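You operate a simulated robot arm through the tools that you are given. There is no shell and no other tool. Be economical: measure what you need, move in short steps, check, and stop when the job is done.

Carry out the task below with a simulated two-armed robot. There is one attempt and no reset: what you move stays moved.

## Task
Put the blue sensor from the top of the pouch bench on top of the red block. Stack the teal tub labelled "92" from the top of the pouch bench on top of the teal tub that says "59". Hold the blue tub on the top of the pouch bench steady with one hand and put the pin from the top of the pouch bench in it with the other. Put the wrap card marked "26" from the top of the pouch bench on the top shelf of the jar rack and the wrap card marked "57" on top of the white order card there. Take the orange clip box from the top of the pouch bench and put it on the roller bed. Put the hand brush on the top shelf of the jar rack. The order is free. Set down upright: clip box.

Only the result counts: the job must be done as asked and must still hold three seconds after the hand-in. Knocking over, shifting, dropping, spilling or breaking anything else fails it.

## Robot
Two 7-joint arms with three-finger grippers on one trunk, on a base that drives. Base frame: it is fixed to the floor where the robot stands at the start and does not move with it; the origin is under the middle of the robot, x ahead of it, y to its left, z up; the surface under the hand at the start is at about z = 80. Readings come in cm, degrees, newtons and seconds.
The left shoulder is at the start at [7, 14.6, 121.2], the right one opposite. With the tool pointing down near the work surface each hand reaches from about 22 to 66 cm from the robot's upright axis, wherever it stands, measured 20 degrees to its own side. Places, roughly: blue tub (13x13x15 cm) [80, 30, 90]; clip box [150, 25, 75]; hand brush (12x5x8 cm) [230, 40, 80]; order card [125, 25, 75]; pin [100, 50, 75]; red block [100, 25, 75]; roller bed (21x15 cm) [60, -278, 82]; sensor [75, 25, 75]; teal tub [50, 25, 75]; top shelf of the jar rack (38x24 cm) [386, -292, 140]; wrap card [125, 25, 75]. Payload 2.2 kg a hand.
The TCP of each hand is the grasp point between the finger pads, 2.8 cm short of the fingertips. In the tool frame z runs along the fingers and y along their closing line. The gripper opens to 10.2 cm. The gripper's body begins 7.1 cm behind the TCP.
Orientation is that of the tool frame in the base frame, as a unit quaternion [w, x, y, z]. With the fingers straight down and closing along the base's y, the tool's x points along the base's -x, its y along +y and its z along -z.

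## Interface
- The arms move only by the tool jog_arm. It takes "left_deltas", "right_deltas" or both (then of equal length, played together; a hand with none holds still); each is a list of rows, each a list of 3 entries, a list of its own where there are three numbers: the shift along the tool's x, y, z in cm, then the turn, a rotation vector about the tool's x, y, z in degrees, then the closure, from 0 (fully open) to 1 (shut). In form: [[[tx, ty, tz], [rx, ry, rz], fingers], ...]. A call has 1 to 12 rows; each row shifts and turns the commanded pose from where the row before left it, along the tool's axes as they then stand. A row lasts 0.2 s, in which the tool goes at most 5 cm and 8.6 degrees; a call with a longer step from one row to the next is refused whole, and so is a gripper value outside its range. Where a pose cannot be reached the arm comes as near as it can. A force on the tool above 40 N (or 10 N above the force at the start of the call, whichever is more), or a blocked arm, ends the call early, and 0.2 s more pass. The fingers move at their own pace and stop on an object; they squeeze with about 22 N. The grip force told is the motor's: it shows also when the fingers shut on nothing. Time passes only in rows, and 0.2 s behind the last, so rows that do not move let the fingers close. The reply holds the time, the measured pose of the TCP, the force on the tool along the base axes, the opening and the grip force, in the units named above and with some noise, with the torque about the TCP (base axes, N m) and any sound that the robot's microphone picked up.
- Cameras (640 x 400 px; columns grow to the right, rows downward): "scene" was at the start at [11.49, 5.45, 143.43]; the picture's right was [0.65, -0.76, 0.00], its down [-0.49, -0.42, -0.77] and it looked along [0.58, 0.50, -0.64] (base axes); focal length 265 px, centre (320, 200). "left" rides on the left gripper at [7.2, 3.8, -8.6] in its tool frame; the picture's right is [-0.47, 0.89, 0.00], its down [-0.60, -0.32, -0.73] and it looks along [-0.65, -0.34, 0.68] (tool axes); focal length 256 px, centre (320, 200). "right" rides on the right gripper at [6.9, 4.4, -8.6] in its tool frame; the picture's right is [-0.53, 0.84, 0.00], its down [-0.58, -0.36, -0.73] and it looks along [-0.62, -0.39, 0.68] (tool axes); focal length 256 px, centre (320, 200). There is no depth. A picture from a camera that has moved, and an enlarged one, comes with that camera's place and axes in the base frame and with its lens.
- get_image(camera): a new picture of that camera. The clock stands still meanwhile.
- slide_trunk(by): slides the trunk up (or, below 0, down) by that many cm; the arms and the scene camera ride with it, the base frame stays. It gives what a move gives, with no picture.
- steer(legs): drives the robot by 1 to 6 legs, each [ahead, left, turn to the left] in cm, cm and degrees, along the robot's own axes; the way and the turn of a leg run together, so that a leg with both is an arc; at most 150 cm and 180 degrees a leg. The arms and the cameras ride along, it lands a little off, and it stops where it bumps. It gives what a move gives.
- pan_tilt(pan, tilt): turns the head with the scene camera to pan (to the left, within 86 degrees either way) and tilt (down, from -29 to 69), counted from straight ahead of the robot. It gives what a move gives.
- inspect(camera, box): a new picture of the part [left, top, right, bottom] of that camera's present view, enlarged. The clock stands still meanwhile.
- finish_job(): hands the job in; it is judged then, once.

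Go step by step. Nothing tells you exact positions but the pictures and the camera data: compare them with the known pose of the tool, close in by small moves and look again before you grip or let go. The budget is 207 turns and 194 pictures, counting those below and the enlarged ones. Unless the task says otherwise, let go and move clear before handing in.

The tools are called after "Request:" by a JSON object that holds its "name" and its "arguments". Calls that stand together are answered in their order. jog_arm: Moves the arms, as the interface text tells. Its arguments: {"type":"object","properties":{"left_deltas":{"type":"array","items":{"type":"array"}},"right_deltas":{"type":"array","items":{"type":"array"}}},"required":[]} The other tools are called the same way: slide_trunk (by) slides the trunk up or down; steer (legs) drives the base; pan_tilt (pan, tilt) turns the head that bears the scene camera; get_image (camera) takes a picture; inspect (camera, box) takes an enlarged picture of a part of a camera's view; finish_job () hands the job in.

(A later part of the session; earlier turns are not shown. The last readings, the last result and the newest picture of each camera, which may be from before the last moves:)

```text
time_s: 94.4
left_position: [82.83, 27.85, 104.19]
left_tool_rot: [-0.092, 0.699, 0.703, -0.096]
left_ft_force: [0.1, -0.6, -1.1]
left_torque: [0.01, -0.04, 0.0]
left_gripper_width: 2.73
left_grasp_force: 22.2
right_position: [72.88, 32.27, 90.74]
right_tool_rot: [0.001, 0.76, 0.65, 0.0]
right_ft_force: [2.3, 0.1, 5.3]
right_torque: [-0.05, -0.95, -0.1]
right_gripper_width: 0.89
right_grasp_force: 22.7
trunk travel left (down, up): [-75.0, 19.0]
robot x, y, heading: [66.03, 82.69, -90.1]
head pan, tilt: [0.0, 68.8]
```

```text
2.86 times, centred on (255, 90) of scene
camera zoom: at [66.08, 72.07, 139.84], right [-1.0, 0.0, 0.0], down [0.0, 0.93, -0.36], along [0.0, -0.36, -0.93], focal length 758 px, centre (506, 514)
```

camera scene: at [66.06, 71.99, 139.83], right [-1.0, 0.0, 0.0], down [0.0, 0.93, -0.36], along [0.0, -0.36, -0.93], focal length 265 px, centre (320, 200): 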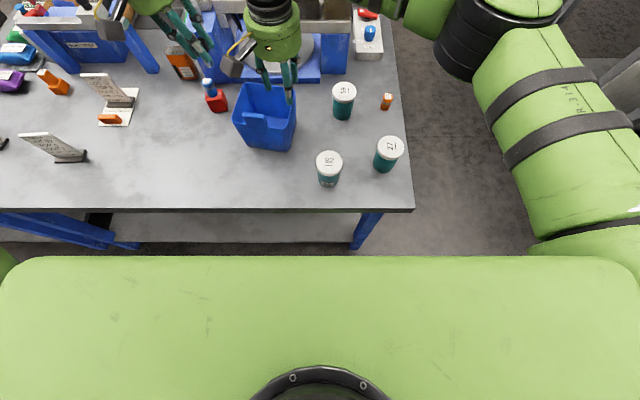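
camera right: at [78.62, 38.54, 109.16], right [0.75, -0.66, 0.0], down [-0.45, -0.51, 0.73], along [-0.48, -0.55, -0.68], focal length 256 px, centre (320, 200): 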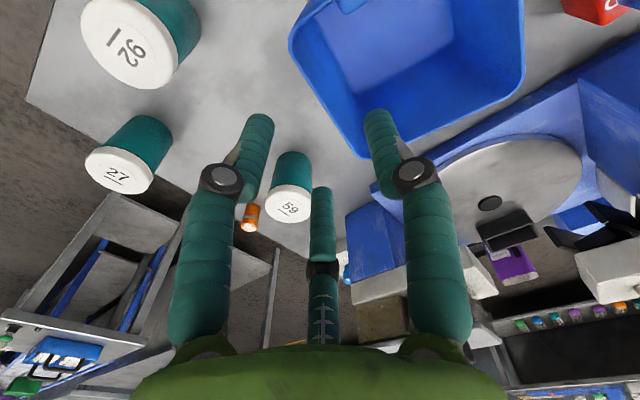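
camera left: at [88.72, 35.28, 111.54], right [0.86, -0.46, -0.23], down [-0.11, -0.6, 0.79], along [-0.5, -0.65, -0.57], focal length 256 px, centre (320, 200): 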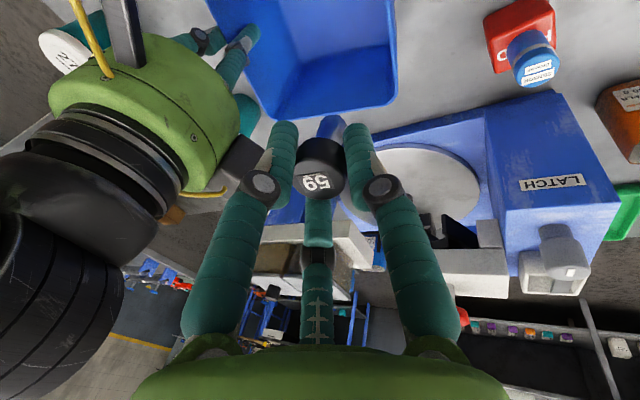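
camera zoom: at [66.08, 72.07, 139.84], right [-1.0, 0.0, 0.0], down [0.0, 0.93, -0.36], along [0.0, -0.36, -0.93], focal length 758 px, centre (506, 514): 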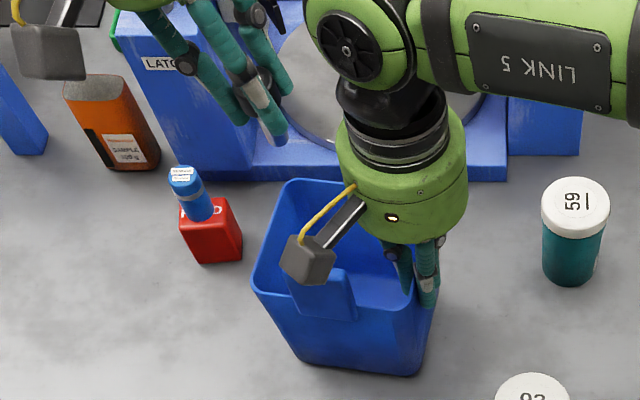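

Request:
{"name": "jog_arm", "arguments": {"left_deltas": [[[1, 0.4, 3], [0, 0, 0], 1], [[1, 0.4, 3], [0, 0, 0], 1], [[0, 0.3, 2.5], [0, 0, 0], 1], [[0, 0, 0], [0, 0, 0], 1]]}}

Request:
{"name": "get_image", "arguments": {"camera": "left"}}

Request:
{"name": "inspect", "arguments": {"camera": "scene", "box": [180, 20, 330, 160]}}

```text
time_s: 95.4
left_position: [82.15, 30.72, 96.22]
left_tool_rot: [-0.092, 0.699, 0.703, -0.096]
left_ft_force: [-0.5, -0.2, -1.0]
left_torque: [-0.02, 0.02, -0.02]
left_gripper_width: 2.71
left_grasp_force: 21.5
left hand out of reach, approached as far as the arm can: row 3
right_position: [72.79, 32.29, 90.48]
right_tool_rot: [0.0, 0.76, 0.65, 0.001]
right_ft_force: [2.0, -0.8, 6.7]
right_torque: [-0.22, -1.06, -0.12]
right_gripper_width: 0.87
right_grasp_force: 22.1
trunk travel left (down, up): [-75.0, 19.0]
robot x, y, heading: [65.78, 82.51, -89.9]
head pan, tilt: [0.0, 68.8]
```

```text
94 pictures are left
camera left: at [87.89, 38.01, 103.55], right [0.86, -0.46, -0.23], down [-0.11, -0.6, 0.79], along [-0.5, -0.65, -0.57], focal length 256 px, centre (320, 200)
```

left: 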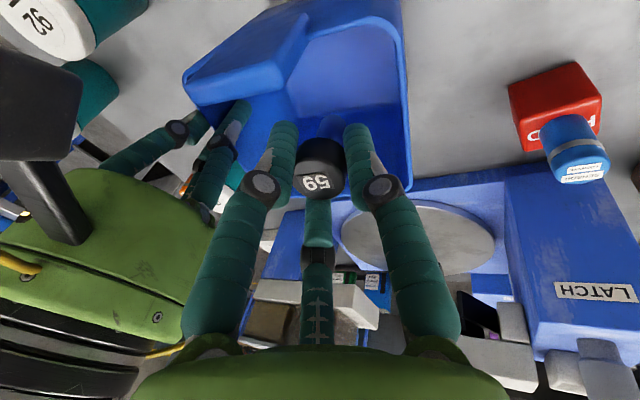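

```text
2.86 times, centred on (255, 90) of scene
camera zoom: at [66.06, 72.09, 139.84], right [-1.0, 0.0, 0.0], down [0.0, 0.93, -0.36], along [0.0, -0.36, -0.93], focal length 758 px, centre (506, 514)
```

zoom: 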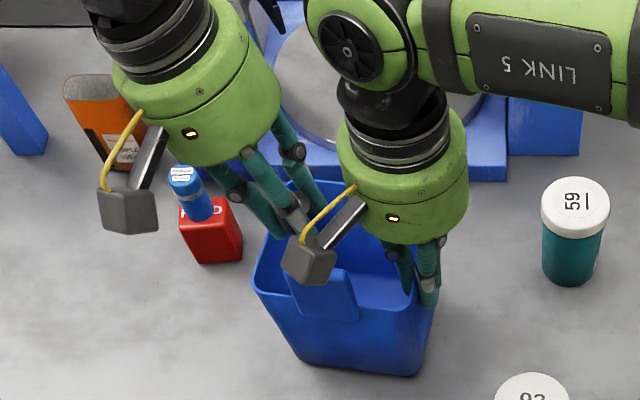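

Request:
{"name": "jog_arm", "arguments": {"left_deltas": [[[0, 0, 0], [8, 0, 0], 1], [[-0.4, 0.4, 2], [0, 0, 0], 1], [[-0.2, 0.4, 2], [0, 0, 0], 1], [[0, 0, 0], [0, 0, 0], 1]]}}

Request:
{"name": "get_image", "arguments": {"camera": "left"}}

```text
time_s: 96.4
left_position: [82.05, 31.61, 93.33]
left_tool_rot: [-0.14, 0.69, 0.695, -0.145]
left_ft_force: [0.7, -0.7, -0.9]
left_torque: [0.0, -0.06, -0.04]
left_gripper_width: 2.75
left_grasp_force: 21.7
left hand out of reach, approached as far as the arm can: row 2, 3
right_position: [72.75, 32.3, 90.58]
right_tool_rot: [0.001, 0.761, 0.649, 0.001]
right_ft_force: [-0.6, -0.3, 7.4]
right_torque: [-0.25, -0.91, -0.06]
right_gripper_width: 0.86
right_grasp_force: 21.7
trunk travel left (down, up): [-75.0, 19.0]
robot x, y, heading: [66.01, 82.86, -90.1]
head pan, tilt: [0.0, 68.8]
```

```text
92 pictures are left
camera left: at [88.83, 38.92, 99.89], right [0.82, -0.46, -0.35], down [0.0, -0.6, 0.8], along [-0.58, -0.65, -0.49], focal length 256 px, centre (320, 200)
```

left: 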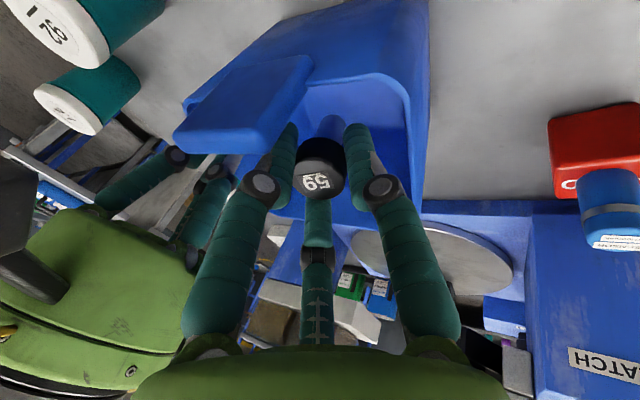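

The pin is inside the tub opening, about 7 cm above its floor. I'll release with a small opening.

Request:
{"name": "jog_arm", "arguments": {"left_deltas": [[[0, 0, 0], [0, 0, 0], 0.66], [[0, 0, 0], [0, 0, 0], 0.62], [[0, 0, 0], [0, 0, 0], 0.6], [[0, -0.4, -2], [0, 0, 0], 0.6], [[0, -1.2, -3], [0, 0, 0], 0.6], [[0, -1.4, -3.7], [0, 0, 0], 0.6], [[0, -1.4, -3.7], [0, 0, 0], 0.6], [[0, 3, -3], [0, 0, 0], 0.6], [[0, 3, -3], [0, 0, 0], 0.6], [[0, 0, 0], [0, 0, 0], 0.6]]}}

Request:
{"name": "get_image", "arguments": {"camera": "left"}}

Request:
{"name": "inspect", "arguments": {"camera": "scene", "box": [180, 20, 330, 160]}}

```text
time_s: 98.6
left_position: [90.54, 31.83, 109.69]
left_tool_rot: [-0.141, 0.691, 0.694, -0.145]
left_ft_force: [-1.1, -1.5, 0.2]
left_torque: [0.0, 0.03, -0.04]
left_gripper_width: 4.09
left_grasp_force: 0.1
right_position: [72.63, 32.33, 90.62]
right_tool_rot: [0.001, 0.76, 0.65, 0.001]
right_ft_force: [-1.5, -0.8, 7.1]
right_torque: [-0.22, -0.88, -0.05]
right_gripper_width: 0.88
right_grasp_force: 21.9
trunk travel left (down, up): [-75.0, 19.0]
robot x, y, heading: [65.94, 82.19, -90.0]
head pan, tilt: [0.0, 68.8]
```

```text
91 pictures are left
camera left: at [97.39, 39.12, 116.11], right [0.82, -0.46, -0.35], down [0.0, -0.6, 0.8], along [-0.58, -0.65, -0.49], focal length 256 px, centre (320, 200)
```

left: 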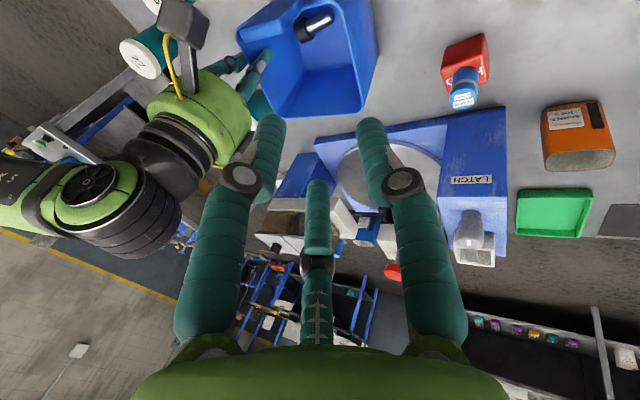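

```text
2.86 times, centred on (255, 90) of scene
camera zoom: at [65.93, 72.11, 139.84], right [-1.0, 0.0, 0.0], down [0.0, 0.93, -0.36], along [0.0, -0.36, -0.93], focal length 758 px, centre (506, 514)
```

zoom: 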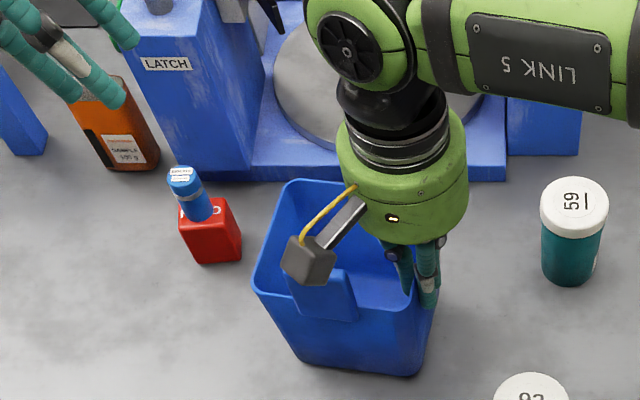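

The pin lies in the tub. I'll release the tub, rise, and move the right hand over teal tub 92.

Request:
{"name": "jog_arm", "arguments": {"right_deltas": [[[0, 0, 0], [0, 0, 0], 0.8], [[0, 0, 0], [0, 0, 0], 0.5], [[0, 0, 0], [0, 0, 0], 0.5], [[0, 0, -4], [0, 0, 0], 0.5], [[0, 0, -4.5], [0, 0, 0], 0.5], [[0, 0, -1.5], [0, 0, 0], 0.3], [[3, -3.3, 0], [0, 0, 0], 0.1], [[3, -3.3, 0], [0, 0, 0], 0], [[3, -3.3, 0], [0, 0, 0], 0], [[0, 0, 0], [0, 0, 0], 0]]}}

Request:
{"name": "get_image", "arguments": {"camera": "right"}}

Request:
{"name": "get_image", "arguments": {"camera": "scene"}}

```text
time_s: 100.8
left_position: [90.63, 31.61, 109.55]
left_tool_rot: [-0.14, 0.691, 0.694, -0.144]
left_ft_force: [-0.7, 0.3, 0.0]
left_torque: [0.04, -0.01, 0.01]
left_gripper_width: 4.1
left_grasp_force: 0.1
right_position: [64.46, 42.76, 100.56]
right_tool_rot: [-0.001, 0.761, 0.649, 0.0]
right_ft_force: [1.1, -0.2, 0.5]
right_torque: [0.03, 0.03, -0.01]
right_gripper_width: 10.2
right_grasp_force: 0.0
trunk travel left (down, up): [-75.0, 19.0]
robot x, y, heading: [65.94, 82.82, -90.0]
head pan, tilt: [0.0, 68.8]
```

```text
89 pictures are left
camera right: at [69.84, 49.05, 109.1], right [0.75, -0.66, 0.0], down [-0.45, -0.51, 0.73], along [-0.48, -0.55, -0.68], focal length 256 px, centre (320, 200)
```

right: 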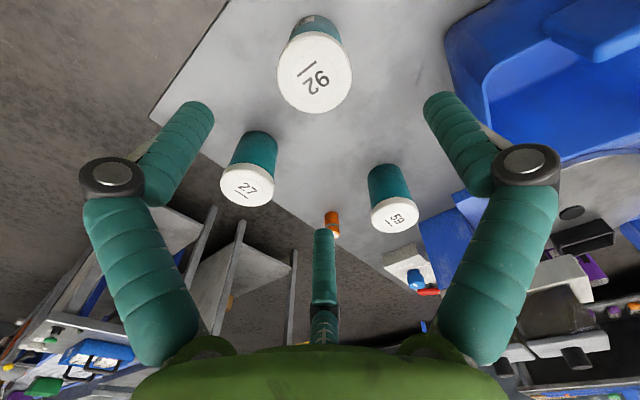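

```text
88 pictures are left
camera scene: at [66.11, 71.98, 139.82], right [-1.0, 0.0, 0.0], down [0.0, 0.93, -0.36], along [0.0, -0.36, -0.93], focal length 265 px, centre (320, 200)
```

scene: 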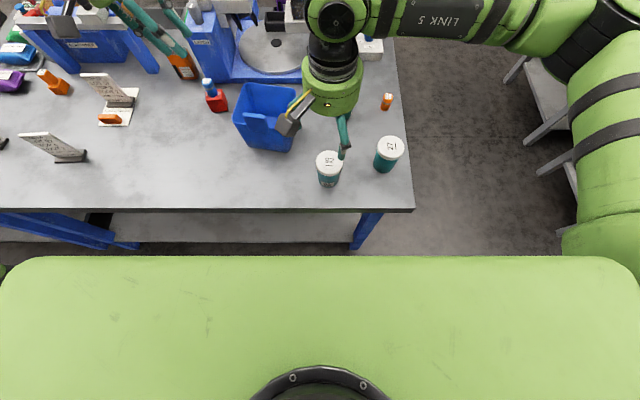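

Request:
{"name": "jog_arm", "arguments": {"right_deltas": [[[0.6, 0, 4], [0, 0, 0], 0.1], [[0, 0, 4], [0, 0, 0], 0.1], [[0, 0, 4], [0, 0, 0], 0.1], [[0, 0, 2.8], [0, 0, 0], 0.1], [[0, 0, 0], [0, 0, 0], 0.1]]}}

Request:
{"name": "get_image", "arguments": {"camera": "right"}}

```text
time_s: 102.0
left_position: [90.69, 31.78, 109.62]
left_tool_rot: [-0.14, 0.691, 0.694, -0.143]
left_ft_force: [-1.0, -1.1, -1.1]
left_torque: [0.03, -0.01, -0.01]
left_gripper_width: 4.09
left_grasp_force: 0.1
right_position: [64.3, 43.52, 85.69]
right_tool_rot: [0.0, 0.76, 0.65, 0.0]
right_ft_force: [0.1, -0.3, -0.4]
right_torque: [0.03, 0.01, 0.03]
right_gripper_width: 9.2
right_grasp_force: 0.1
trunk travel left (down, up): [-75.0, 19.0]
robot x, y, heading: [66.25, 82.96, -89.9]
head pan, tilt: [0.0, 68.8]
```

```text
87 pictures are left
camera right: at [69.72, 49.73, 94.31], right [0.75, -0.66, 0.0], down [-0.45, -0.51, 0.73], along [-0.48, -0.55, -0.68], focal length 256 px, centre (320, 200)
```

right: 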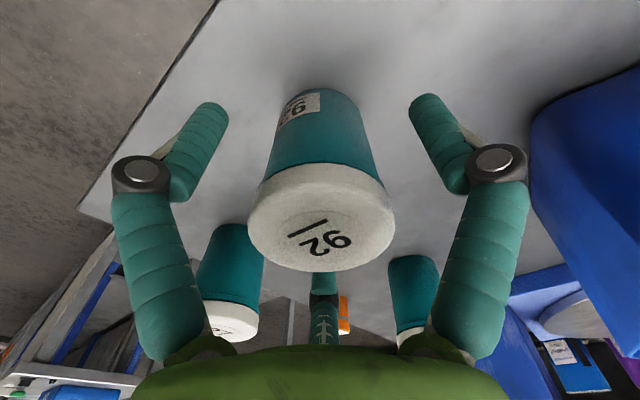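

Request:
{"name": "jog_arm", "arguments": {"right_deltas": [[[0, 0, 0], [0, 0, 0], 0.25], [[0, 0, 0], [0, 0, 0], 0.35], [[0, 0, 0], [0, 0, 0], 0.5], [[0, 0, 0], [0, 0, 0], 0.8], [[0, 0, 0], [0, 0, 0], 1], [[0, 0, -1], [0, 0, 0], 1], [[0, 0, -3], [0, 0, 0], 1]]}}

Request:
{"name": "get_image", "arguments": {"camera": "right"}}

```text
time_s: 103.6
left_position: [90.65, 31.68, 109.5]
left_tool_rot: [-0.14, 0.691, 0.694, -0.144]
left_ft_force: [-0.2, 0.2, 0.6]
left_torque: [-0.01, -0.02, 0.02]
left_gripper_width: 4.06
left_grasp_force: 0.1
right_position: [64.3, 43.58, 89.61]
right_tool_rot: [0.0, 0.76, 0.65, 0.0]
right_ft_force: [-0.5, -0.4, -2.5]
right_torque: [0.0, 0.02, 0.0]
right_gripper_width: 5.66
right_grasp_force: 22.1
trunk travel left (down, up): [-75.0, 19.0]
robot x, y, heading: [65.9, 82.48, -90.2]
head pan, tilt: [0.0, 68.8]
```

```text
86 pictures are left
camera right: at [69.77, 49.76, 98.3], right [0.75, -0.66, 0.0], down [-0.45, -0.51, 0.73], along [-0.48, -0.55, -0.68], focal length 256 px, centre (320, 200)
```

right: 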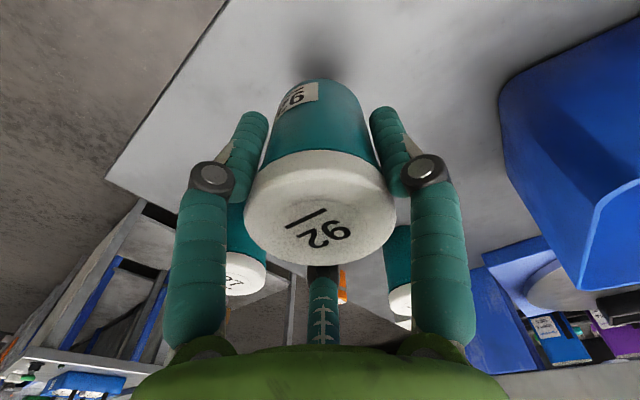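

Held. I'll lift and carry it over tub 59.

Request:
{"name": "jog_arm", "arguments": {"right_deltas": [[[0, 0, -4.8], [0, 0, 0], 1], [[0, 0, -4.8], [0, 0, 0], 1], [[0, 0, -4.8], [0, 0, 0], 1], [[-3.9, -0.19, 0], [0, 0, 0], 1], [[-3.9, -0.19, 0], [0, 0, 0], 1], [[-3.9, -0.19, 0], [0, 0, 0], 1], [[-3.9, -0.19, 0], [0, 0, 0], 1], [[-3.9, -0.19, 0], [0, 0, 0], 1], [[0, 0, 0], [0, 0, 0], 1]]}}

Request:
{"name": "get_image", "arguments": {"camera": "right"}}

Request:
{"name": "inspect", "arguments": {"camera": "scene", "box": [280, 40, 420, 170]}}

```text
time_s: 105.6
left_position: [90.72, 31.72, 109.6]
left_tool_rot: [-0.14, 0.691, 0.694, -0.144]
left_ft_force: [0.4, 0.5, 0.4]
left_torque: [-0.03, -0.02, -0.03]
left_gripper_width: 4.07
left_grasp_force: 0.0
right_position: [60.5, 24.2, 104.19]
right_tool_rot: [0.001, 0.76, 0.65, 0.001]
right_ft_force: [0.3, -0.4, -1.5]
right_torque: [0.01, -0.01, 0.01]
right_gripper_width: 5.68
right_grasp_force: 21.8
trunk travel left (down, up): [-75.0, 19.0]
robot x, y, heading: [65.91, 82.47, -89.9]
head pan, tilt: [0.0, 68.8]
```

```text
85 pictures are left
camera right: at [65.7, 30.4, 112.84], right [0.75, -0.66, 0.0], down [-0.45, -0.51, 0.73], along [-0.48, -0.55, -0.68], focal length 256 px, centre (320, 200)
```

right: 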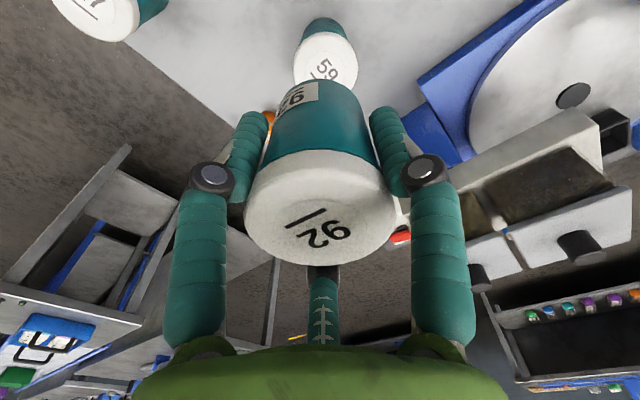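

```text
3.08 times, centred on (350, 105) of scene
camera zoom: at [66.04, 72.06, 139.83], right [-1.0, 0.0, 0.0], down [0.0, 0.93, -0.36], along [0.0, -0.36, -0.93], focal length 817 px, centre (228, 492)
```

zoom: 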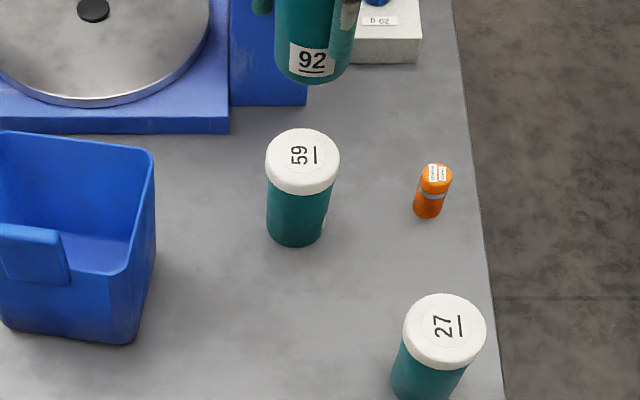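

Request:
{"name": "jog_arm", "arguments": {"right_deltas": [[[-0.9, 0, 3.5], [0, 0, 0], 1], [[0, 0, 4], [0, 0, 0], 1], [[0, 0, 0], [0, 0, 0], 1]]}}

Request:
{"name": "inspect", "arguments": {"camera": "right", "box": [220, 0, 420, 260]}}

Request:
{"name": "inspect", "arguments": {"camera": "scene", "box": [300, 40, 400, 130]}}

```text
time_s: 106.4
left_position: [90.63, 31.8, 109.49]
left_tool_rot: [-0.139, 0.692, 0.694, -0.144]
left_ft_force: [0.7, 0.6, 0.1]
left_torque: [-0.03, -0.02, -0.03]
left_gripper_width: 4.11
left_grasp_force: 0.0
right_position: [60.45, 23.49, 96.59]
right_tool_rot: [0.0, 0.76, 0.65, 0.001]
right_ft_force: [0.8, -0.1, -1.7]
right_torque: [-0.01, -0.01, 0.02]
right_gripper_width: 5.72
right_grasp_force: 21.8
trunk travel left (down, up): [-75.0, 19.0]
robot x, y, heading: [65.9, 82.66, -90.1]
head pan, tilt: [0.0, 68.8]
```

```text
1.54 times, centred on (320, 130) of right
camera zoom: at [65.84, 29.8, 105.23], right [0.75, -0.66, 0.0], down [-0.45, -0.51, 0.73], along [-0.48, -0.55, -0.68], focal length 394 px, centre (320, 308)
```

zoom: 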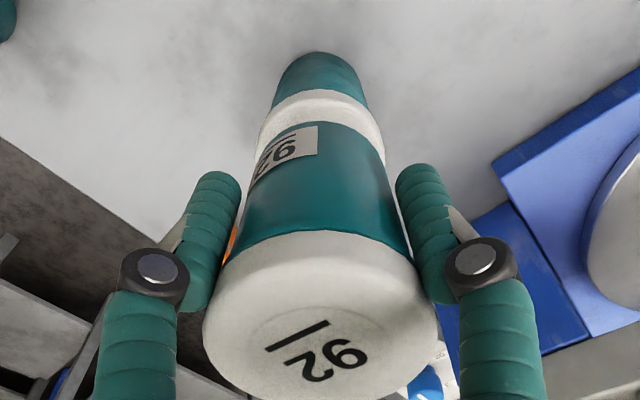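

```text
4.44 times, centred on (350, 85) of scene
camera zoom: at [66.06, 72.05, 139.83], right [-1.0, 0.0, 0.0], down [0.0, 0.93, -0.36], along [0.0, -0.36, -0.93], focal length 1180 px, centre (187, 711)
```

zoom: 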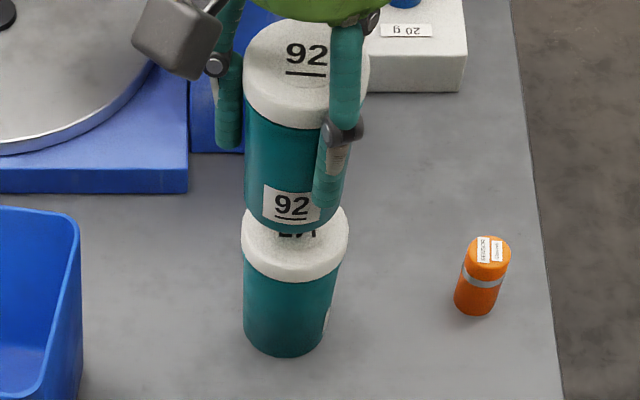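

Tub 92 is about 0.7 cm too near in y. I'll shift and lower to contact.

Request:
{"name": "jog_arm", "arguments": {"right_deltas": [[[-0.7, -0.1, 0], [0, 0, 0], 1], [[0, 0, 1.4], [0, 0, 0], 1], [[0, 0, 0.3], [0, 0, 0], 1], [[0, 0, 0.2], [0, 0, 0], 1], [[0, 0, 0], [0, 0, 0], 1]]}}

Request:
{"name": "inspect", "arguments": {"camera": "scene", "box": [300, 40, 400, 130]}}

```text
time_s: 107.6
left_position: [90.78, 31.76, 109.57]
left_tool_rot: [-0.141, 0.691, 0.694, -0.144]
left_ft_force: [1.0, -0.3, -0.2]
left_torque: [-0.04, 0.03, -0.03]
left_gripper_width: 4.1
left_grasp_force: 0.2
right_position: [60.17, 22.87, 94.74]
right_tool_rot: [0.0, 0.76, 0.649, 0.001]
right_ft_force: [0.0, -0.5, -1.8]
right_torque: [0.0, 0.0, -0.01]
right_gripper_width: 5.68
right_grasp_force: 21.6
trunk travel left (down, up): [-75.0, 19.0]
robot x, y, heading: [66.03, 82.76, -90.0]
head pan, tilt: [0.0, 68.8]
```

```text
4.44 times, centred on (350, 85) of scene
camera zoom: at [66.06, 71.98, 139.82], right [-1.0, 0.0, 0.0], down [0.0, 0.93, -0.36], along [0.0, -0.36, -0.93], focal length 1180 px, centre (187, 711)
```

zoom: 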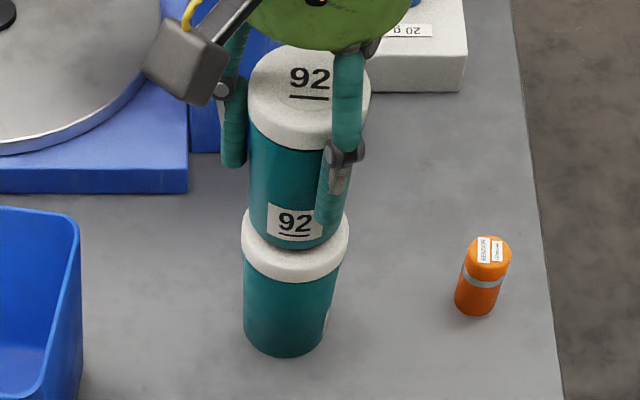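

Request:
{"name": "jog_arm", "arguments": {"right_deltas": [[[0, 0.1, 0.2], [0, 0, 0], 1], [[0, 0, 0.2], [0, 0, 0], 1], [[0, 0, 0.2], [0, 0, 0], 1], [[0, 0, 0], [0, 0, 0], 1]]}}

Request:
{"name": "inspect", "arguments": {"camera": "right", "box": [220, 0, 420, 260]}}

```text
time_s: 108.6
left_position: [90.53, 31.78, 109.57]
left_tool_rot: [-0.14, 0.691, 0.695, -0.143]
left_ft_force: [0.7, 0.1, 1.1]
left_torque: [0.04, 0.0, 0.0]
left_gripper_width: 4.07
left_grasp_force: 0.0
right_position: [60.4, 22.82, 94.16]
right_tool_rot: [0.0, 0.761, 0.649, 0.0]
right_ft_force: [-0.3, 0.0, 0.9]
right_torque: [0.05, 0.02, 0.03]
right_gripper_width: 5.7
right_grasp_force: 22.2
trunk travel left (down, up): [-75.0, 19.0]
robot x, y, heading: [66.31, 82.85, -89.8]
head pan, tilt: [0.0, 68.8]
```

```text
1.54 times, centred on (320, 130) of right
camera zoom: at [65.73, 29.01, 102.78], right [0.75, -0.66, 0.0], down [-0.45, -0.51, 0.73], along [-0.48, -0.55, -0.68], focal length 394 px, centre (320, 308)
```

zoom: 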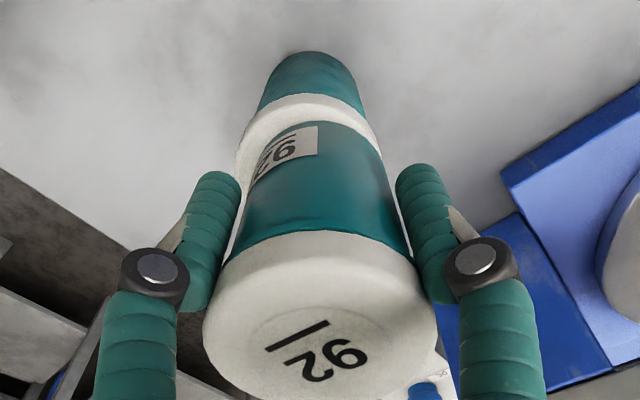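

Contact detected. I'll press slightly, release, and rise.

Request:
{"name": "jog_arm", "arguments": {"right_deltas": [[[0, 0, 0.15], [0, 0, 0], 1], [[0, 0, 0], [0, 0, 0], 0.4], [[0, 0, 0], [0, 0, 0], 0.25], [[0, 0, 0], [0, 0, 0], 0.2], [[0, 0, -2], [0, 0, 0], 0.2], [[0, 0, -4], [0, 0, 0], 0.2], [[0, 0, -4], [0, 0, 0], 0.2], [[0, 0, -4], [0, 0, 0], 0.2]]}}

Request:
{"name": "get_image", "arguments": {"camera": "right"}}

Request:
{"name": "inspect", "arguments": {"camera": "scene", "box": [300, 40, 400, 130]}}

```text
time_s: 110.4
left_position: [90.63, 31.87, 109.56]
left_tool_rot: [-0.14, 0.691, 0.694, -0.145]
left_ft_force: [-0.2, 0.3, -0.5]
left_torque: [-0.03, 0.0, 0.01]
left_gripper_width: 4.07
left_grasp_force: 0.1
right_position: [60.09, 22.97, 108.55]
right_tool_rot: [0.0, 0.76, 0.649, 0.0]
right_ft_force: [0.6, -0.3, 0.0]
right_torque: [-0.02, 0.0, 0.02]
right_gripper_width: 8.15
right_grasp_force: 0.1
trunk travel left (down, up): [-75.0, 19.0]
robot x, y, heading: [65.95, 82.63, -90.1]
head pan, tilt: [0.0, 68.8]
```

```text
79 pictures are left
camera right: at [65.52, 29.17, 117.06], right [0.75, -0.66, 0.0], down [-0.45, -0.51, 0.73], along [-0.48, -0.55, -0.68], focal length 256 px, centre (320, 200)
```

right: 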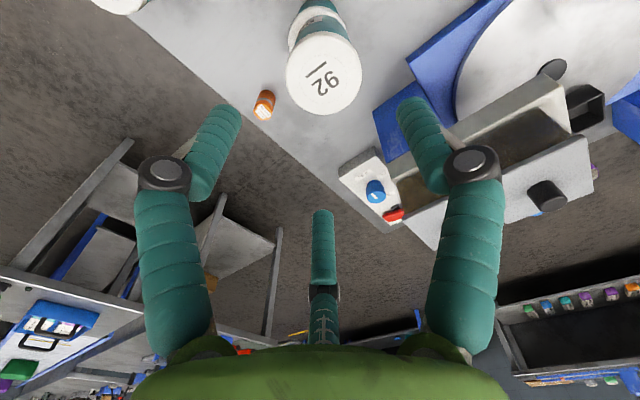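

```text
4.44 times, centred on (350, 85) of scene
camera zoom: at [66.12, 72.11, 139.83], right [-1.0, 0.0, 0.0], down [0.0, 0.93, -0.36], along [0.0, -0.36, -0.93], focal length 1180 px, centre (187, 711)
```

zoom: 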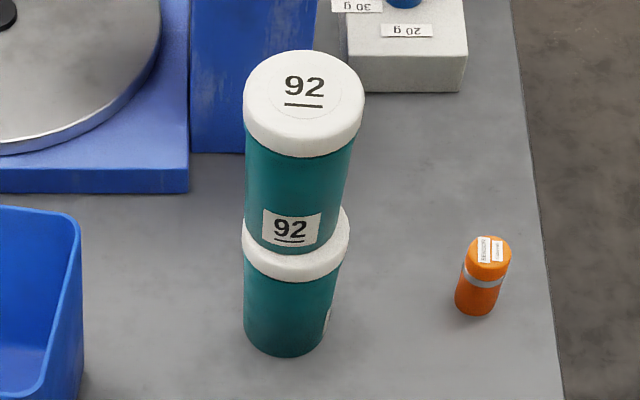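

Tubs are stacked. Next I'll go to the clip box and card 26; driving left along the bench.

Request:
{"name": "steer", "arguments": {"legs": [[0, 72, 0], [3, 0, 0]]}}

Request:
{"name": "get_image", "arguments": {"camera": "scene"}}

```text
time_s: 114.8
left_position: [164.05, 29.95, 109.94]
left_tool_rot: [-0.138, 0.689, 0.696, -0.147]
left_ft_force: [0.8, 0.0, 0.0]
left_torque: [-0.05, 0.0, 0.04]
left_gripper_width: 4.11
left_grasp_force: 0.1
right_position: [133.56, 20.69, 108.65]
right_tool_rot: [0.002, 0.758, 0.652, -0.001]
right_ft_force: [0.3, 0.8, 0.3]
right_torque: [-0.07, 0.0, -0.01]
right_gripper_width: 8.18
right_grasp_force: 0.0
trunk travel left (down, up): [-75.0, 19.0]
robot x, y, heading: [139.28, 80.22, -89.6]
head pan, tilt: [0.0, 68.8]
```

```text
77 pictures are left
camera scene: at [139.16, 70.14, 139.9], right [-1.0, -0.01, 0.0], down [-0.01, 0.93, -0.37], along [0.0, -0.37, -0.93], focal length 265 px, centre (320, 200)
```

scene: 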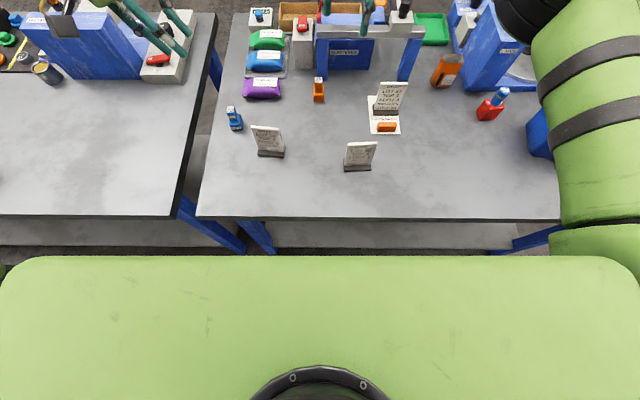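

Request:
{"name": "inspect", "arguments": {"camera": "scene", "box": [220, 60, 340, 170]}}

Request:
{"name": "get_image", "arguments": {"camera": "right"}}

```text
3.64 times, centred on (280, 115) of scene
camera zoom: at [139.16, 70.14, 139.9], right [-1.0, -0.01, 0.0], down [-0.01, 0.93, -0.37], along [0.0, -0.37, -0.93], focal length 965 px, centre (466, 509)
```

zoom: 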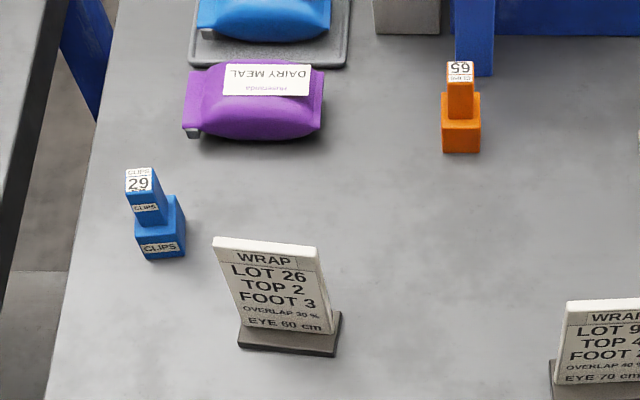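

```text
75 pictures are left
camera right: at [138.91, 27.08, 117.31], right [0.76, -0.65, 0.0], down [-0.45, -0.51, 0.73], along [-0.48, -0.56, -0.68], focal length 256 px, centre (320, 200)
```

right: 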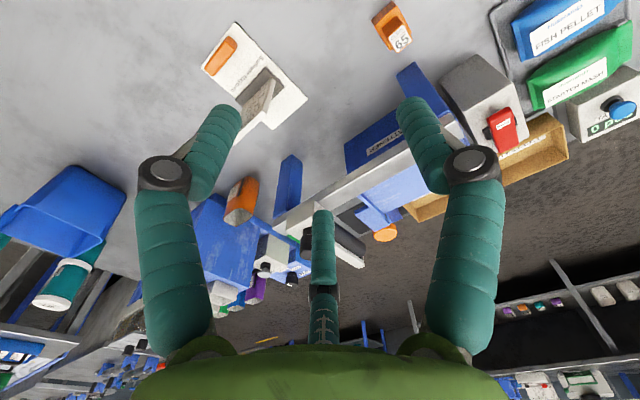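

The clip box's base is at (139.8, 14.8), z 80–83.4. I'll approach with the right hand leaned forward 35° to gain reach.

Request:
{"name": "jog_arm", "arguments": {"right_deltas": [[[0, 0, 0], [0, 0, -8.5], 0.3], [[0, 0, 0], [0, -7, 0], 0.4], [[0, 0, 0], [0, -7, 0], 0.4], [[0, 0, 0], [0, -7, 0], 0.4], [[0, 0, 0], [0, -7, 0], 0.4], [[0, 0, 0], [0, -7, 0], 0.4], [[0.65, 1.55, 3.5], [0, 0, 0], 0.4], [[0.65, 1.55, 3.5], [0, 0, 0], 0.4], [[0.65, 1.55, 3.5], [0, 0, 0], 0.4], [[0, 0, 0], [0, 0, 0], 0.4]]}}

Request:
{"name": "get_image", "arguments": {"camera": "right"}}

Request:
{"name": "inspect", "arguments": {"camera": "scene", "box": [260, 40, 380, 150]}}

```text
time_s: 117.0
left_position: [164.11, 29.42, 109.66]
left_tool_rot: [-0.14, 0.688, 0.697, -0.145]
left_ft_force: [-0.4, 0.0, 0.3]
left_torque: [-0.02, 0.02, 0.0]
left_gripper_width: 4.09
left_grasp_force: 0.1
right_position: [138.01, 15.86, 98.89]
right_tool_rot: [0.213, 0.675, 0.674, -0.212]
right_ft_force: [0.2, -0.8, 0.1]
right_torque: [-0.02, 0.0, 0.01]
right_gripper_width: 6.09
right_grasp_force: 0.0
trunk travel left (down, up): [-75.0, 19.0]
robot x, y, heading: [139.08, 80.28, -89.3]
head pan, tilt: [0.0, 68.8]
```

```text
74 pictures are left
camera right: at [142.44, 26.47, 101.94], right [0.84, -0.44, 0.31], down [-0.37, -0.05, 0.93], along [-0.39, -0.9, -0.2], focal length 256 px, centre (320, 200)
```

right: 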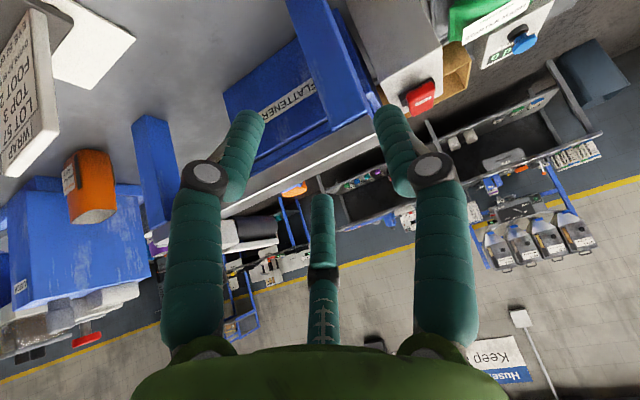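

```text
3.64 times, centred on (320, 95) of scene
camera zoom: at [139.2, 69.46, 139.83], right [-1.0, -0.01, 0.0], down [-0.01, 0.93, -0.36], along [0.0, -0.36, -0.93], focal length 965 px, centre (320, 582)
```

zoom: 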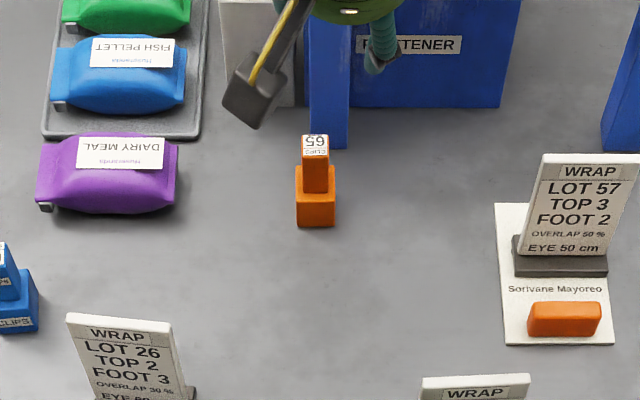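

Request:
{"name": "jog_arm", "arguments": {"right_deltas": [[[2.1, 0.55, 3.28], [0, 0, 0], 0.4], [[2.1, 0.55, 3.28], [0, 0, 0], 0.4], [[2.1, 0.5, 3.28], [0, 0, 0], 0.4], [[0, 0, 0], [0, 0, 0], 0.4]]}}

Request:
{"name": "get_image", "arguments": {"camera": "right"}}

Request:
{"name": "inspect", "arguments": {"camera": "scene", "box": [270, 40, 370, 130]}}

```text
time_s: 118.0
left_position: [164.19, 29.27, 109.55]
left_tool_rot: [-0.139, 0.688, 0.697, -0.145]
left_ft_force: [-0.1, -0.5, 0.4]
left_torque: [0.02, 0.03, -0.04]
left_gripper_width: 4.09
left_grasp_force: 0.1
right_position: [139.55, 15.67, 86.93]
right_tool_rot: [0.213, 0.675, 0.673, -0.213]
right_ft_force: [-0.1, -0.5, -0.2]
right_torque: [-0.03, 0.01, 0.02]
right_gripper_width: 6.11
right_grasp_force: 0.1
trunk travel left (down, up): [-75.0, 19.0]
robot x, y, heading: [139.54, 80.06, -89.7]
head pan, tilt: [0.0, 68.8]
```

```text
72 pictures are left
camera right: at [143.94, 26.32, 90.04], right [0.84, -0.44, 0.31], down [-0.37, -0.05, 0.93], along [-0.39, -0.9, -0.2], focal length 256 px, centre (320, 200)
```

right: 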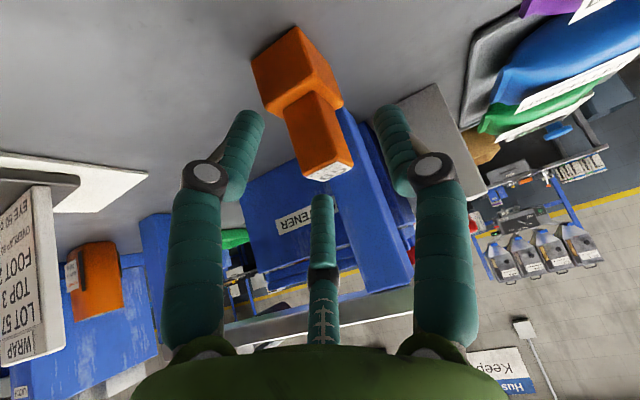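

```text
4.44 times, centred on (320, 85) of scene
camera zoom: at [139.22, 69.44, 139.83], right [-1.0, -0.01, 0.0], down [-0.01, 0.93, -0.36], along [0.0, -0.36, -0.93], focal length 1180 px, centre (320, 711)
```

zoom: 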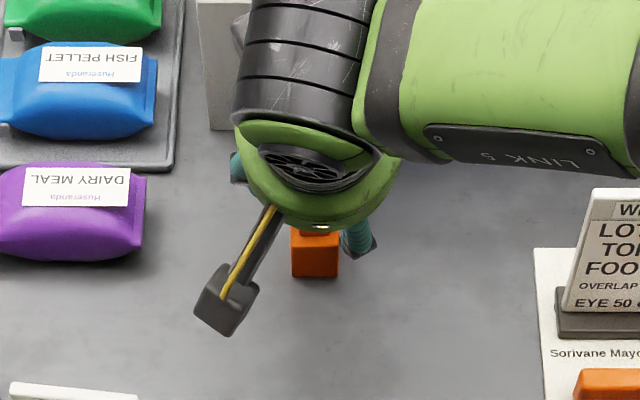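

Request:
{"name": "jog_arm", "arguments": {"right_deltas": [[[0.6, 0.25, 1.2], [0, 0, 0], 0.52], [[0.55, 0, 1.16], [0, 0, 0], 0.55], [[0, 0, 0], [0, 0, 0], 0.55]]}}

Request:
{"name": "get_image", "arguments": {"camera": "right"}}

```text
time_s: 118.8
left_position: [164.05, 29.33, 109.58]
left_tool_rot: [-0.139, 0.688, 0.697, -0.145]
left_ft_force: [-0.4, 0.4, -0.2]
left_torque: [-0.01, -0.02, 0.04]
left_gripper_width: 4.09
left_grasp_force: 0.1
right_position: [139.97, 15.14, 84.51]
right_tool_rot: [0.213, 0.674, 0.674, -0.212]
right_ft_force: [0.6, -0.6, -0.3]
right_torque: [0.01, 0.0, 0.0]
right_gripper_width: 4.59
right_grasp_force: 0.1
trunk travel left (down, up): [-75.0, 19.0]
robot x, y, heading: [138.88, 79.75, -89.6]
head pan, tilt: [0.0, 68.8]
```

```text
70 pictures are left
camera right: at [144.32, 25.72, 87.54], right [0.84, -0.44, 0.31], down [-0.37, -0.05, 0.93], along [-0.39, -0.9, -0.2], focal length 256 px, centre (320, 200)
```

right: 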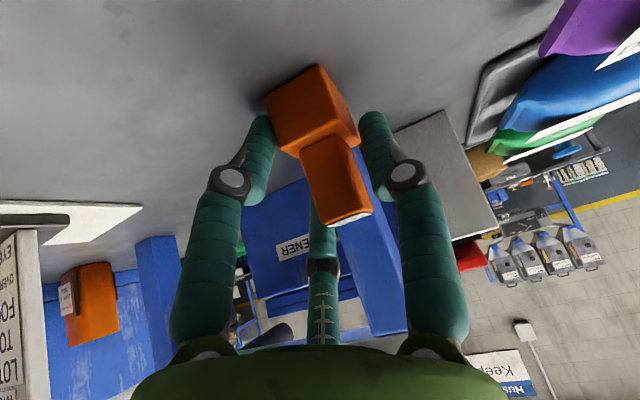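

Request:
{"name": "jog_arm", "arguments": {"right_deltas": [[[0.4, 0, 0.5], [0, 0, 0], 0.55], [[0, 0, 0], [0, 0, 0], 0.7], [[0, 0, 0], [0, 0, 0], 1], [[0, 0, 0], [0, 0, 0], 1], [[-0.57, 0, -0.82], [0, 0, 0], 1], [[-1.7, 0, -2.5], [0, 0, 0], 1], [[0, 0, 0], [0, 0, 0], 1]]}}

Request:
{"name": "get_image", "arguments": {"camera": "right"}}

```text
time_s: 120.4
left_position: [164.2, 29.27, 109.63]
left_tool_rot: [-0.14, 0.688, 0.697, -0.145]
left_ft_force: [0.0, -1.3, 0.8]
left_torque: [-0.01, -0.03, 0.01]
left_gripper_width: 4.08
left_grasp_force: 0.0
right_position: [140.06, 14.97, 87.79]
right_tool_rot: [0.212, 0.675, 0.674, -0.212]
right_ft_force: [-0.1, 0.4, -0.9]
right_torque: [0.0, 0.0, 0.05]
right_gripper_width: 3.93
right_grasp_force: 22.2
trunk travel left (down, up): [-75.0, 19.0]
robot x, y, heading: [138.8, 79.88, -89.5]
head pan, tilt: [0.0, 68.8]
```

```text
69 pictures are left
camera right: at [144.45, 25.71, 90.9], right [0.84, -0.44, 0.31], down [-0.37, -0.05, 0.93], along [-0.39, -0.9, -0.21], focal length 256 px, centre (320, 200)
```

right: 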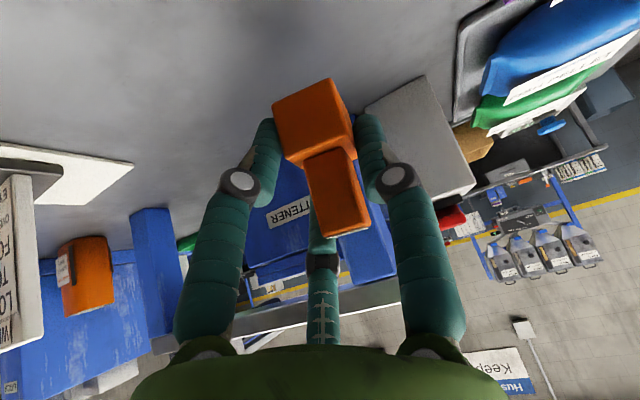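

The clip box is held. I'll lift and retract the right hand to the side.

Request:
{"name": "jog_arm", "arguments": {"right_deltas": [[[0.3, 0, -4.6], [0, 0, 0], 1], [[0.3, 0, -4.6], [0, 0, 0], 1], [[0.4, 0, -4.6], [0, 0, 0], 1], [[0.5, 0, -4.6], [0, 0, 0], 1], [[0.5, 0, -4.6], [0, 0, 0], 1], [[0, -4.5, 0], [0, 0, 0], 1], [[0, -4.5, 0], [0, 0, 0], 1], [[0, -4.5, 0], [0, 0, 0], 1], [[0, -4.5, 0], [0, 0, 0], 1], [[0, 0, 0], [0, 0, 0], 1]]}}

Request:
{"name": "get_image", "arguments": {"camera": "left"}}

Request:
{"name": "get_image", "arguments": {"camera": "scene"}}

```text
time_s: 122.6
left_position: [164.34, 29.21, 109.5]
left_tool_rot: [-0.14, 0.688, 0.697, -0.145]
left_ft_force: [0.6, 0.4, 0.2]
left_torque: [-0.01, 0.03, 0.01]
left_gripper_width: 4.1
left_grasp_force: 0.1
right_position: [122.58, 29.78, 105.01]
right_tool_rot: [0.212, 0.674, 0.675, -0.212]
right_ft_force: [0.8, -0.7, -1.5]
right_torque: [0.0, 0.03, -0.02]
right_gripper_width: 3.94
right_grasp_force: 22.4
trunk travel left (down, up): [-75.0, 19.0]
robot x, y, heading: [139.49, 80.04, -89.6]
head pan, tilt: [0.0, 68.8]
```

```text
68 pictures are left
camera left: at [170.97, 36.66, 116.0], right [0.82, -0.46, -0.35], down [0.01, -0.6, 0.8], along [-0.57, -0.66, -0.49], focal length 256 px, centre (320, 200)
```

left: 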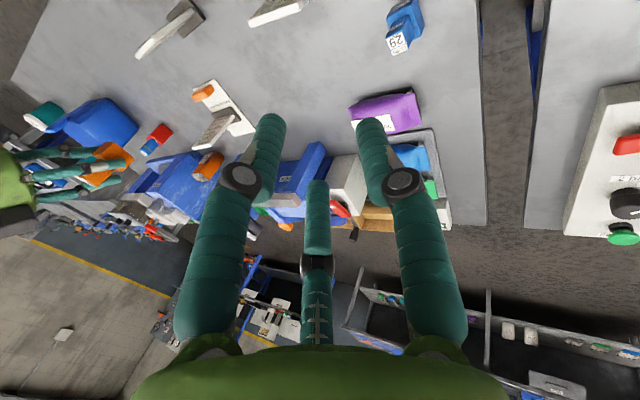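

```text
67 pictures are left
camera scene: at [139.35, 69.39, 139.82], right [-1.0, -0.01, 0.0], down [-0.01, 0.93, -0.36], along [0.0, -0.36, -0.93], focal length 265 px, centre (320, 200)
```

scene: 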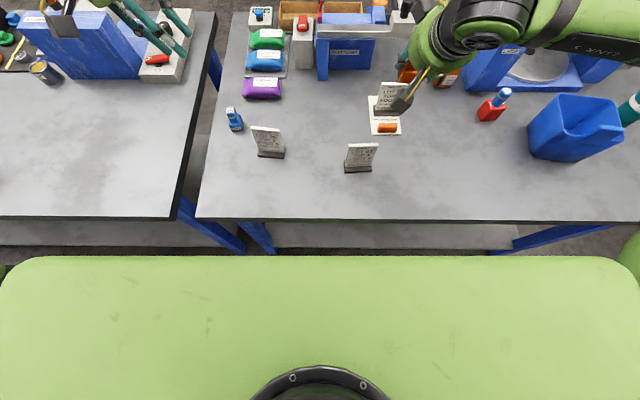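

Card 26 is centred at about (151.9, 32.8), turned −6°. I'll shift the base right 7 cm, straighten the left hand, and yaw it to close across the plate.

Request:
{"name": "steer", "arguments": {"legs": [[0, -7, 0]]}}

Request:
{"name": "jog_arm", "arguments": {"left_deltas": [[[0, 0, 0], [-8, 0, 0], 0.4], [[0, 0, 0], [-8, 0, 0], 0.4], [[0, 0, 0], [-7, 0, 0], 0.4], [[0, 0, 0], [0, 0, -8.3], 0.4], [[0, 0, 0], [0, 0, -8.3], 0.4], [[0, 0, 0], [0, 0, -8.3], 0.4], [[0, 0, 0], [0, 0, -8.3], 0.4], [[0, 0, 0], [0, 0, -8.3], 0.4], [[0, 0, 0], [0, 0, -8.3], 0.4], [[0, 0, 0], [0, 0, -8.3], 0.4], [[0, 0, 0], [0, 0, -8.3], 0.4], [[0, 0, 0], [0, 0, -8.3], 0.4]]}}

Request:
{"name": "jog_arm", "arguments": {"left_deltas": [[[0, 0, 0], [0, 0, -8.3], 0.4], [[0, 0, 0], [0, 0, 0], 0.4]]}}

```text
time_s: 123.6
left_position: [157.8, 29.3, 109.55]
left_tool_rot: [-0.14, 0.687, 0.698, -0.146]
left_ft_force: [-0.1, -0.4, 0.0]
left_torque: [0.01, -0.01, -0.01]
left_gripper_width: 4.07
left_grasp_force: 0.0
right_position: [115.98, 29.71, 105.14]
right_tool_rot: [0.212, 0.674, 0.675, -0.213]
right_ft_force: [0.1, 0.4, -0.5]
right_torque: [0.01, 0.04, -0.01]
right_gripper_width: 3.93
right_grasp_force: 21.7
trunk travel left (down, up): [-75.0, 19.0]
robot x, y, heading: [132.06, 80.64, -89.4]
head pan, tilt: [0.0, 68.8]
```

```text
time_s: 126.2
left_position: [157.38, 29.54, 109.63]
left_tool_rot: [-0.001, 0.123, 0.992, -0.003]
left_ft_force: [-0.1, 0.5, 0.0]
left_torque: [0.01, 0.0, -0.03]
left_gripper_width: 6.13
left_grasp_force: 0.1
right_position: [115.84, 29.72, 105.18]
right_tool_rot: [0.214, 0.674, 0.675, -0.212]
right_ft_force: [-0.3, -0.1, -0.1]
right_torque: [0.01, -0.01, -0.01]
right_gripper_width: 3.92
right_grasp_force: 22.3
trunk travel left (down, up): [-75.0, 19.0]
robot x, y, heading: [132.26, 80.04, -89.4]
head pan, tilt: [0.0, 68.8]
```

```text
time_s: 126.8
left_position: [157.34, 29.31, 109.65]
left_tool_rot: [-0.002, 0.051, 0.999, -0.003]
left_ft_force: [0.3, -0.4, -0.5]
left_torque: [-0.01, 0.0, -0.01]
left_gripper_width: 6.1
left_grasp_force: 0.1
right_position: [115.78, 29.71, 105.05]
right_tool_rot: [0.212, 0.674, 0.675, -0.212]
right_ft_force: [-0.6, 0.2, -0.2]
right_torque: [0.0, 0.01, 0.0]
right_gripper_width: 3.94
right_grasp_force: 22.0
trunk travel left (down, up): [-75.0, 19.0]
robot x, y, heading: [132.4, 80.11, -89.3]
head pan, tilt: [0.0, 68.8]
```

Request:
{"name": "jog_arm", "arguments": {"left_deltas": [[[2.85, 1.45, 0], [0, 0, 0], 0.45], [[2.85, 1.45, 0], [0, 0, 0], 0.5], [[0, 0, 4], [0, 0, 0], 0.5], [[0, 0, 4], [0, 0, 0], 0.5], [[0, 0, 3.5], [0, 0, 0], 0.5], [[0, 0, 0], [0, 0, 0], 0.5]]}}

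Request:
{"name": "get_image", "arguments": {"camera": "left"}}

Request:
{"name": "inspect", "arguments": {"camera": "scene", "box": [190, 80, 310, 180]}}

```text
time_s: 128.2
left_position: [151.92, 32.91, 98.16]
left_tool_rot: [-0.002, 0.052, 0.999, -0.003]
left_ft_force: [0.3, -0.3, 0.4]
left_torque: [0.02, 0.01, 0.03]
left_gripper_width: 5.06
left_grasp_force: 0.0
right_position: [115.73, 29.74, 105.22]
right_tool_rot: [0.214, 0.674, 0.675, -0.213]
right_ft_force: [-0.7, 0.1, 0.3]
right_torque: [0.04, -0.01, -0.02]
right_gripper_width: 3.95
right_grasp_force: 21.8
trunk travel left (down, up): [-75.0, 19.0]
robot x, y, heading: [132.25, 79.99, -89.7]
head pan, tilt: [0.0, 68.8]
```

```text
66 pictures are left
camera left: at [145.11, 37.48, 106.72], right [0.56, 0.83, -0.01], down [0.57, -0.38, 0.73], along [0.61, -0.41, -0.68], focal length 256 px, centre (320, 200)
```

left: 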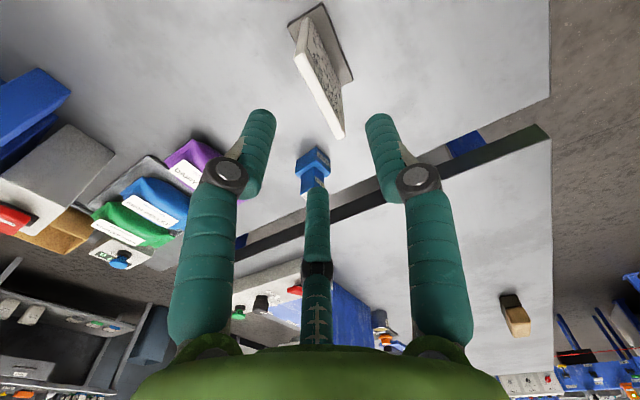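

```text
4.00 times, centred on (250, 130) of scene
camera zoom: at [132.39, 69.37, 139.83], right [-1.0, -0.01, 0.0], down [-0.01, 0.93, -0.36], along [0.0, -0.36, -0.93], focal length 1062 px, centre (600, 480)
```

zoom: 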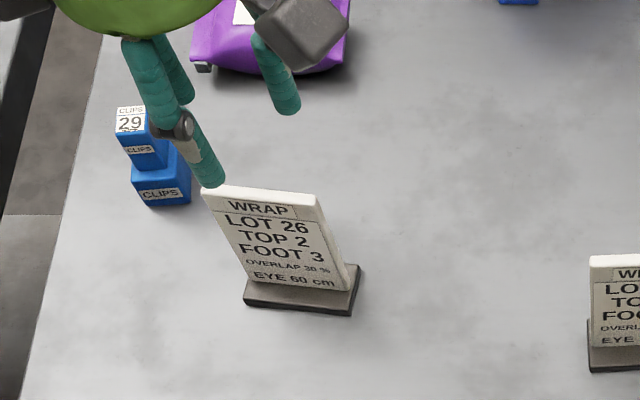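

Request:
{"name": "jog_arm", "arguments": {"left_deltas": [[[0, 0, 4], [0, 0, 0], 0.5], [[0, 0, 4], [0, 0, 0], 0.5], [[0, 0, 2.4], [0, 0, 0], 0.5], [[0, 0, 0], [0, 0, 0], 0.5]]}}

Request:
{"name": "get_image", "arguments": {"camera": "left"}}

```text
time_s: 129.2
left_position: [153.62, 34.13, 89.68]
left_tool_rot: [-0.002, 0.052, 0.999, -0.002]
left_ft_force: [-0.3, -1.0, 0.3]
left_torque: [0.0, -0.01, -0.01]
left_gripper_width: 5.13
left_grasp_force: 0.1
left hand out of reach, approached as far as the arm can: row 2, 3
right_position: [115.9, 29.69, 105.08]
right_tool_rot: [0.214, 0.673, 0.675, -0.212]
right_ft_force: [-0.7, 0.3, 0.4]
right_torque: [0.01, 0.01, 0.01]
right_gripper_width: 3.94
right_grasp_force: 21.8
trunk travel left (down, up): [-75.0, 19.0]
robot x, y, heading: [132.47, 80.09, -89.4]
head pan, tilt: [0.0, 68.8]
```

```text
64 pictures are left
camera left: at [146.78, 38.72, 98.3], right [0.56, 0.83, -0.01], down [0.57, -0.38, 0.73], along [0.6, -0.41, -0.68], focal length 256 px, centre (320, 200)
```

left: 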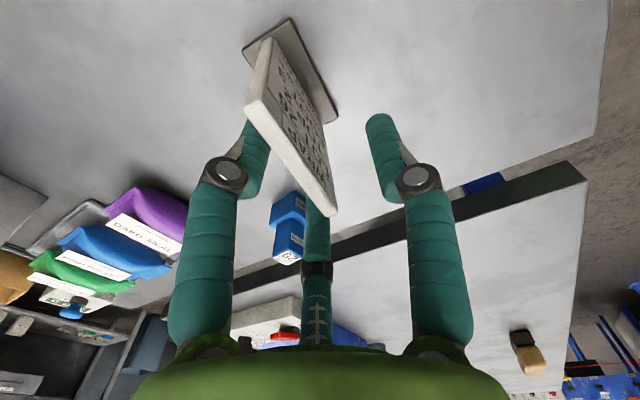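

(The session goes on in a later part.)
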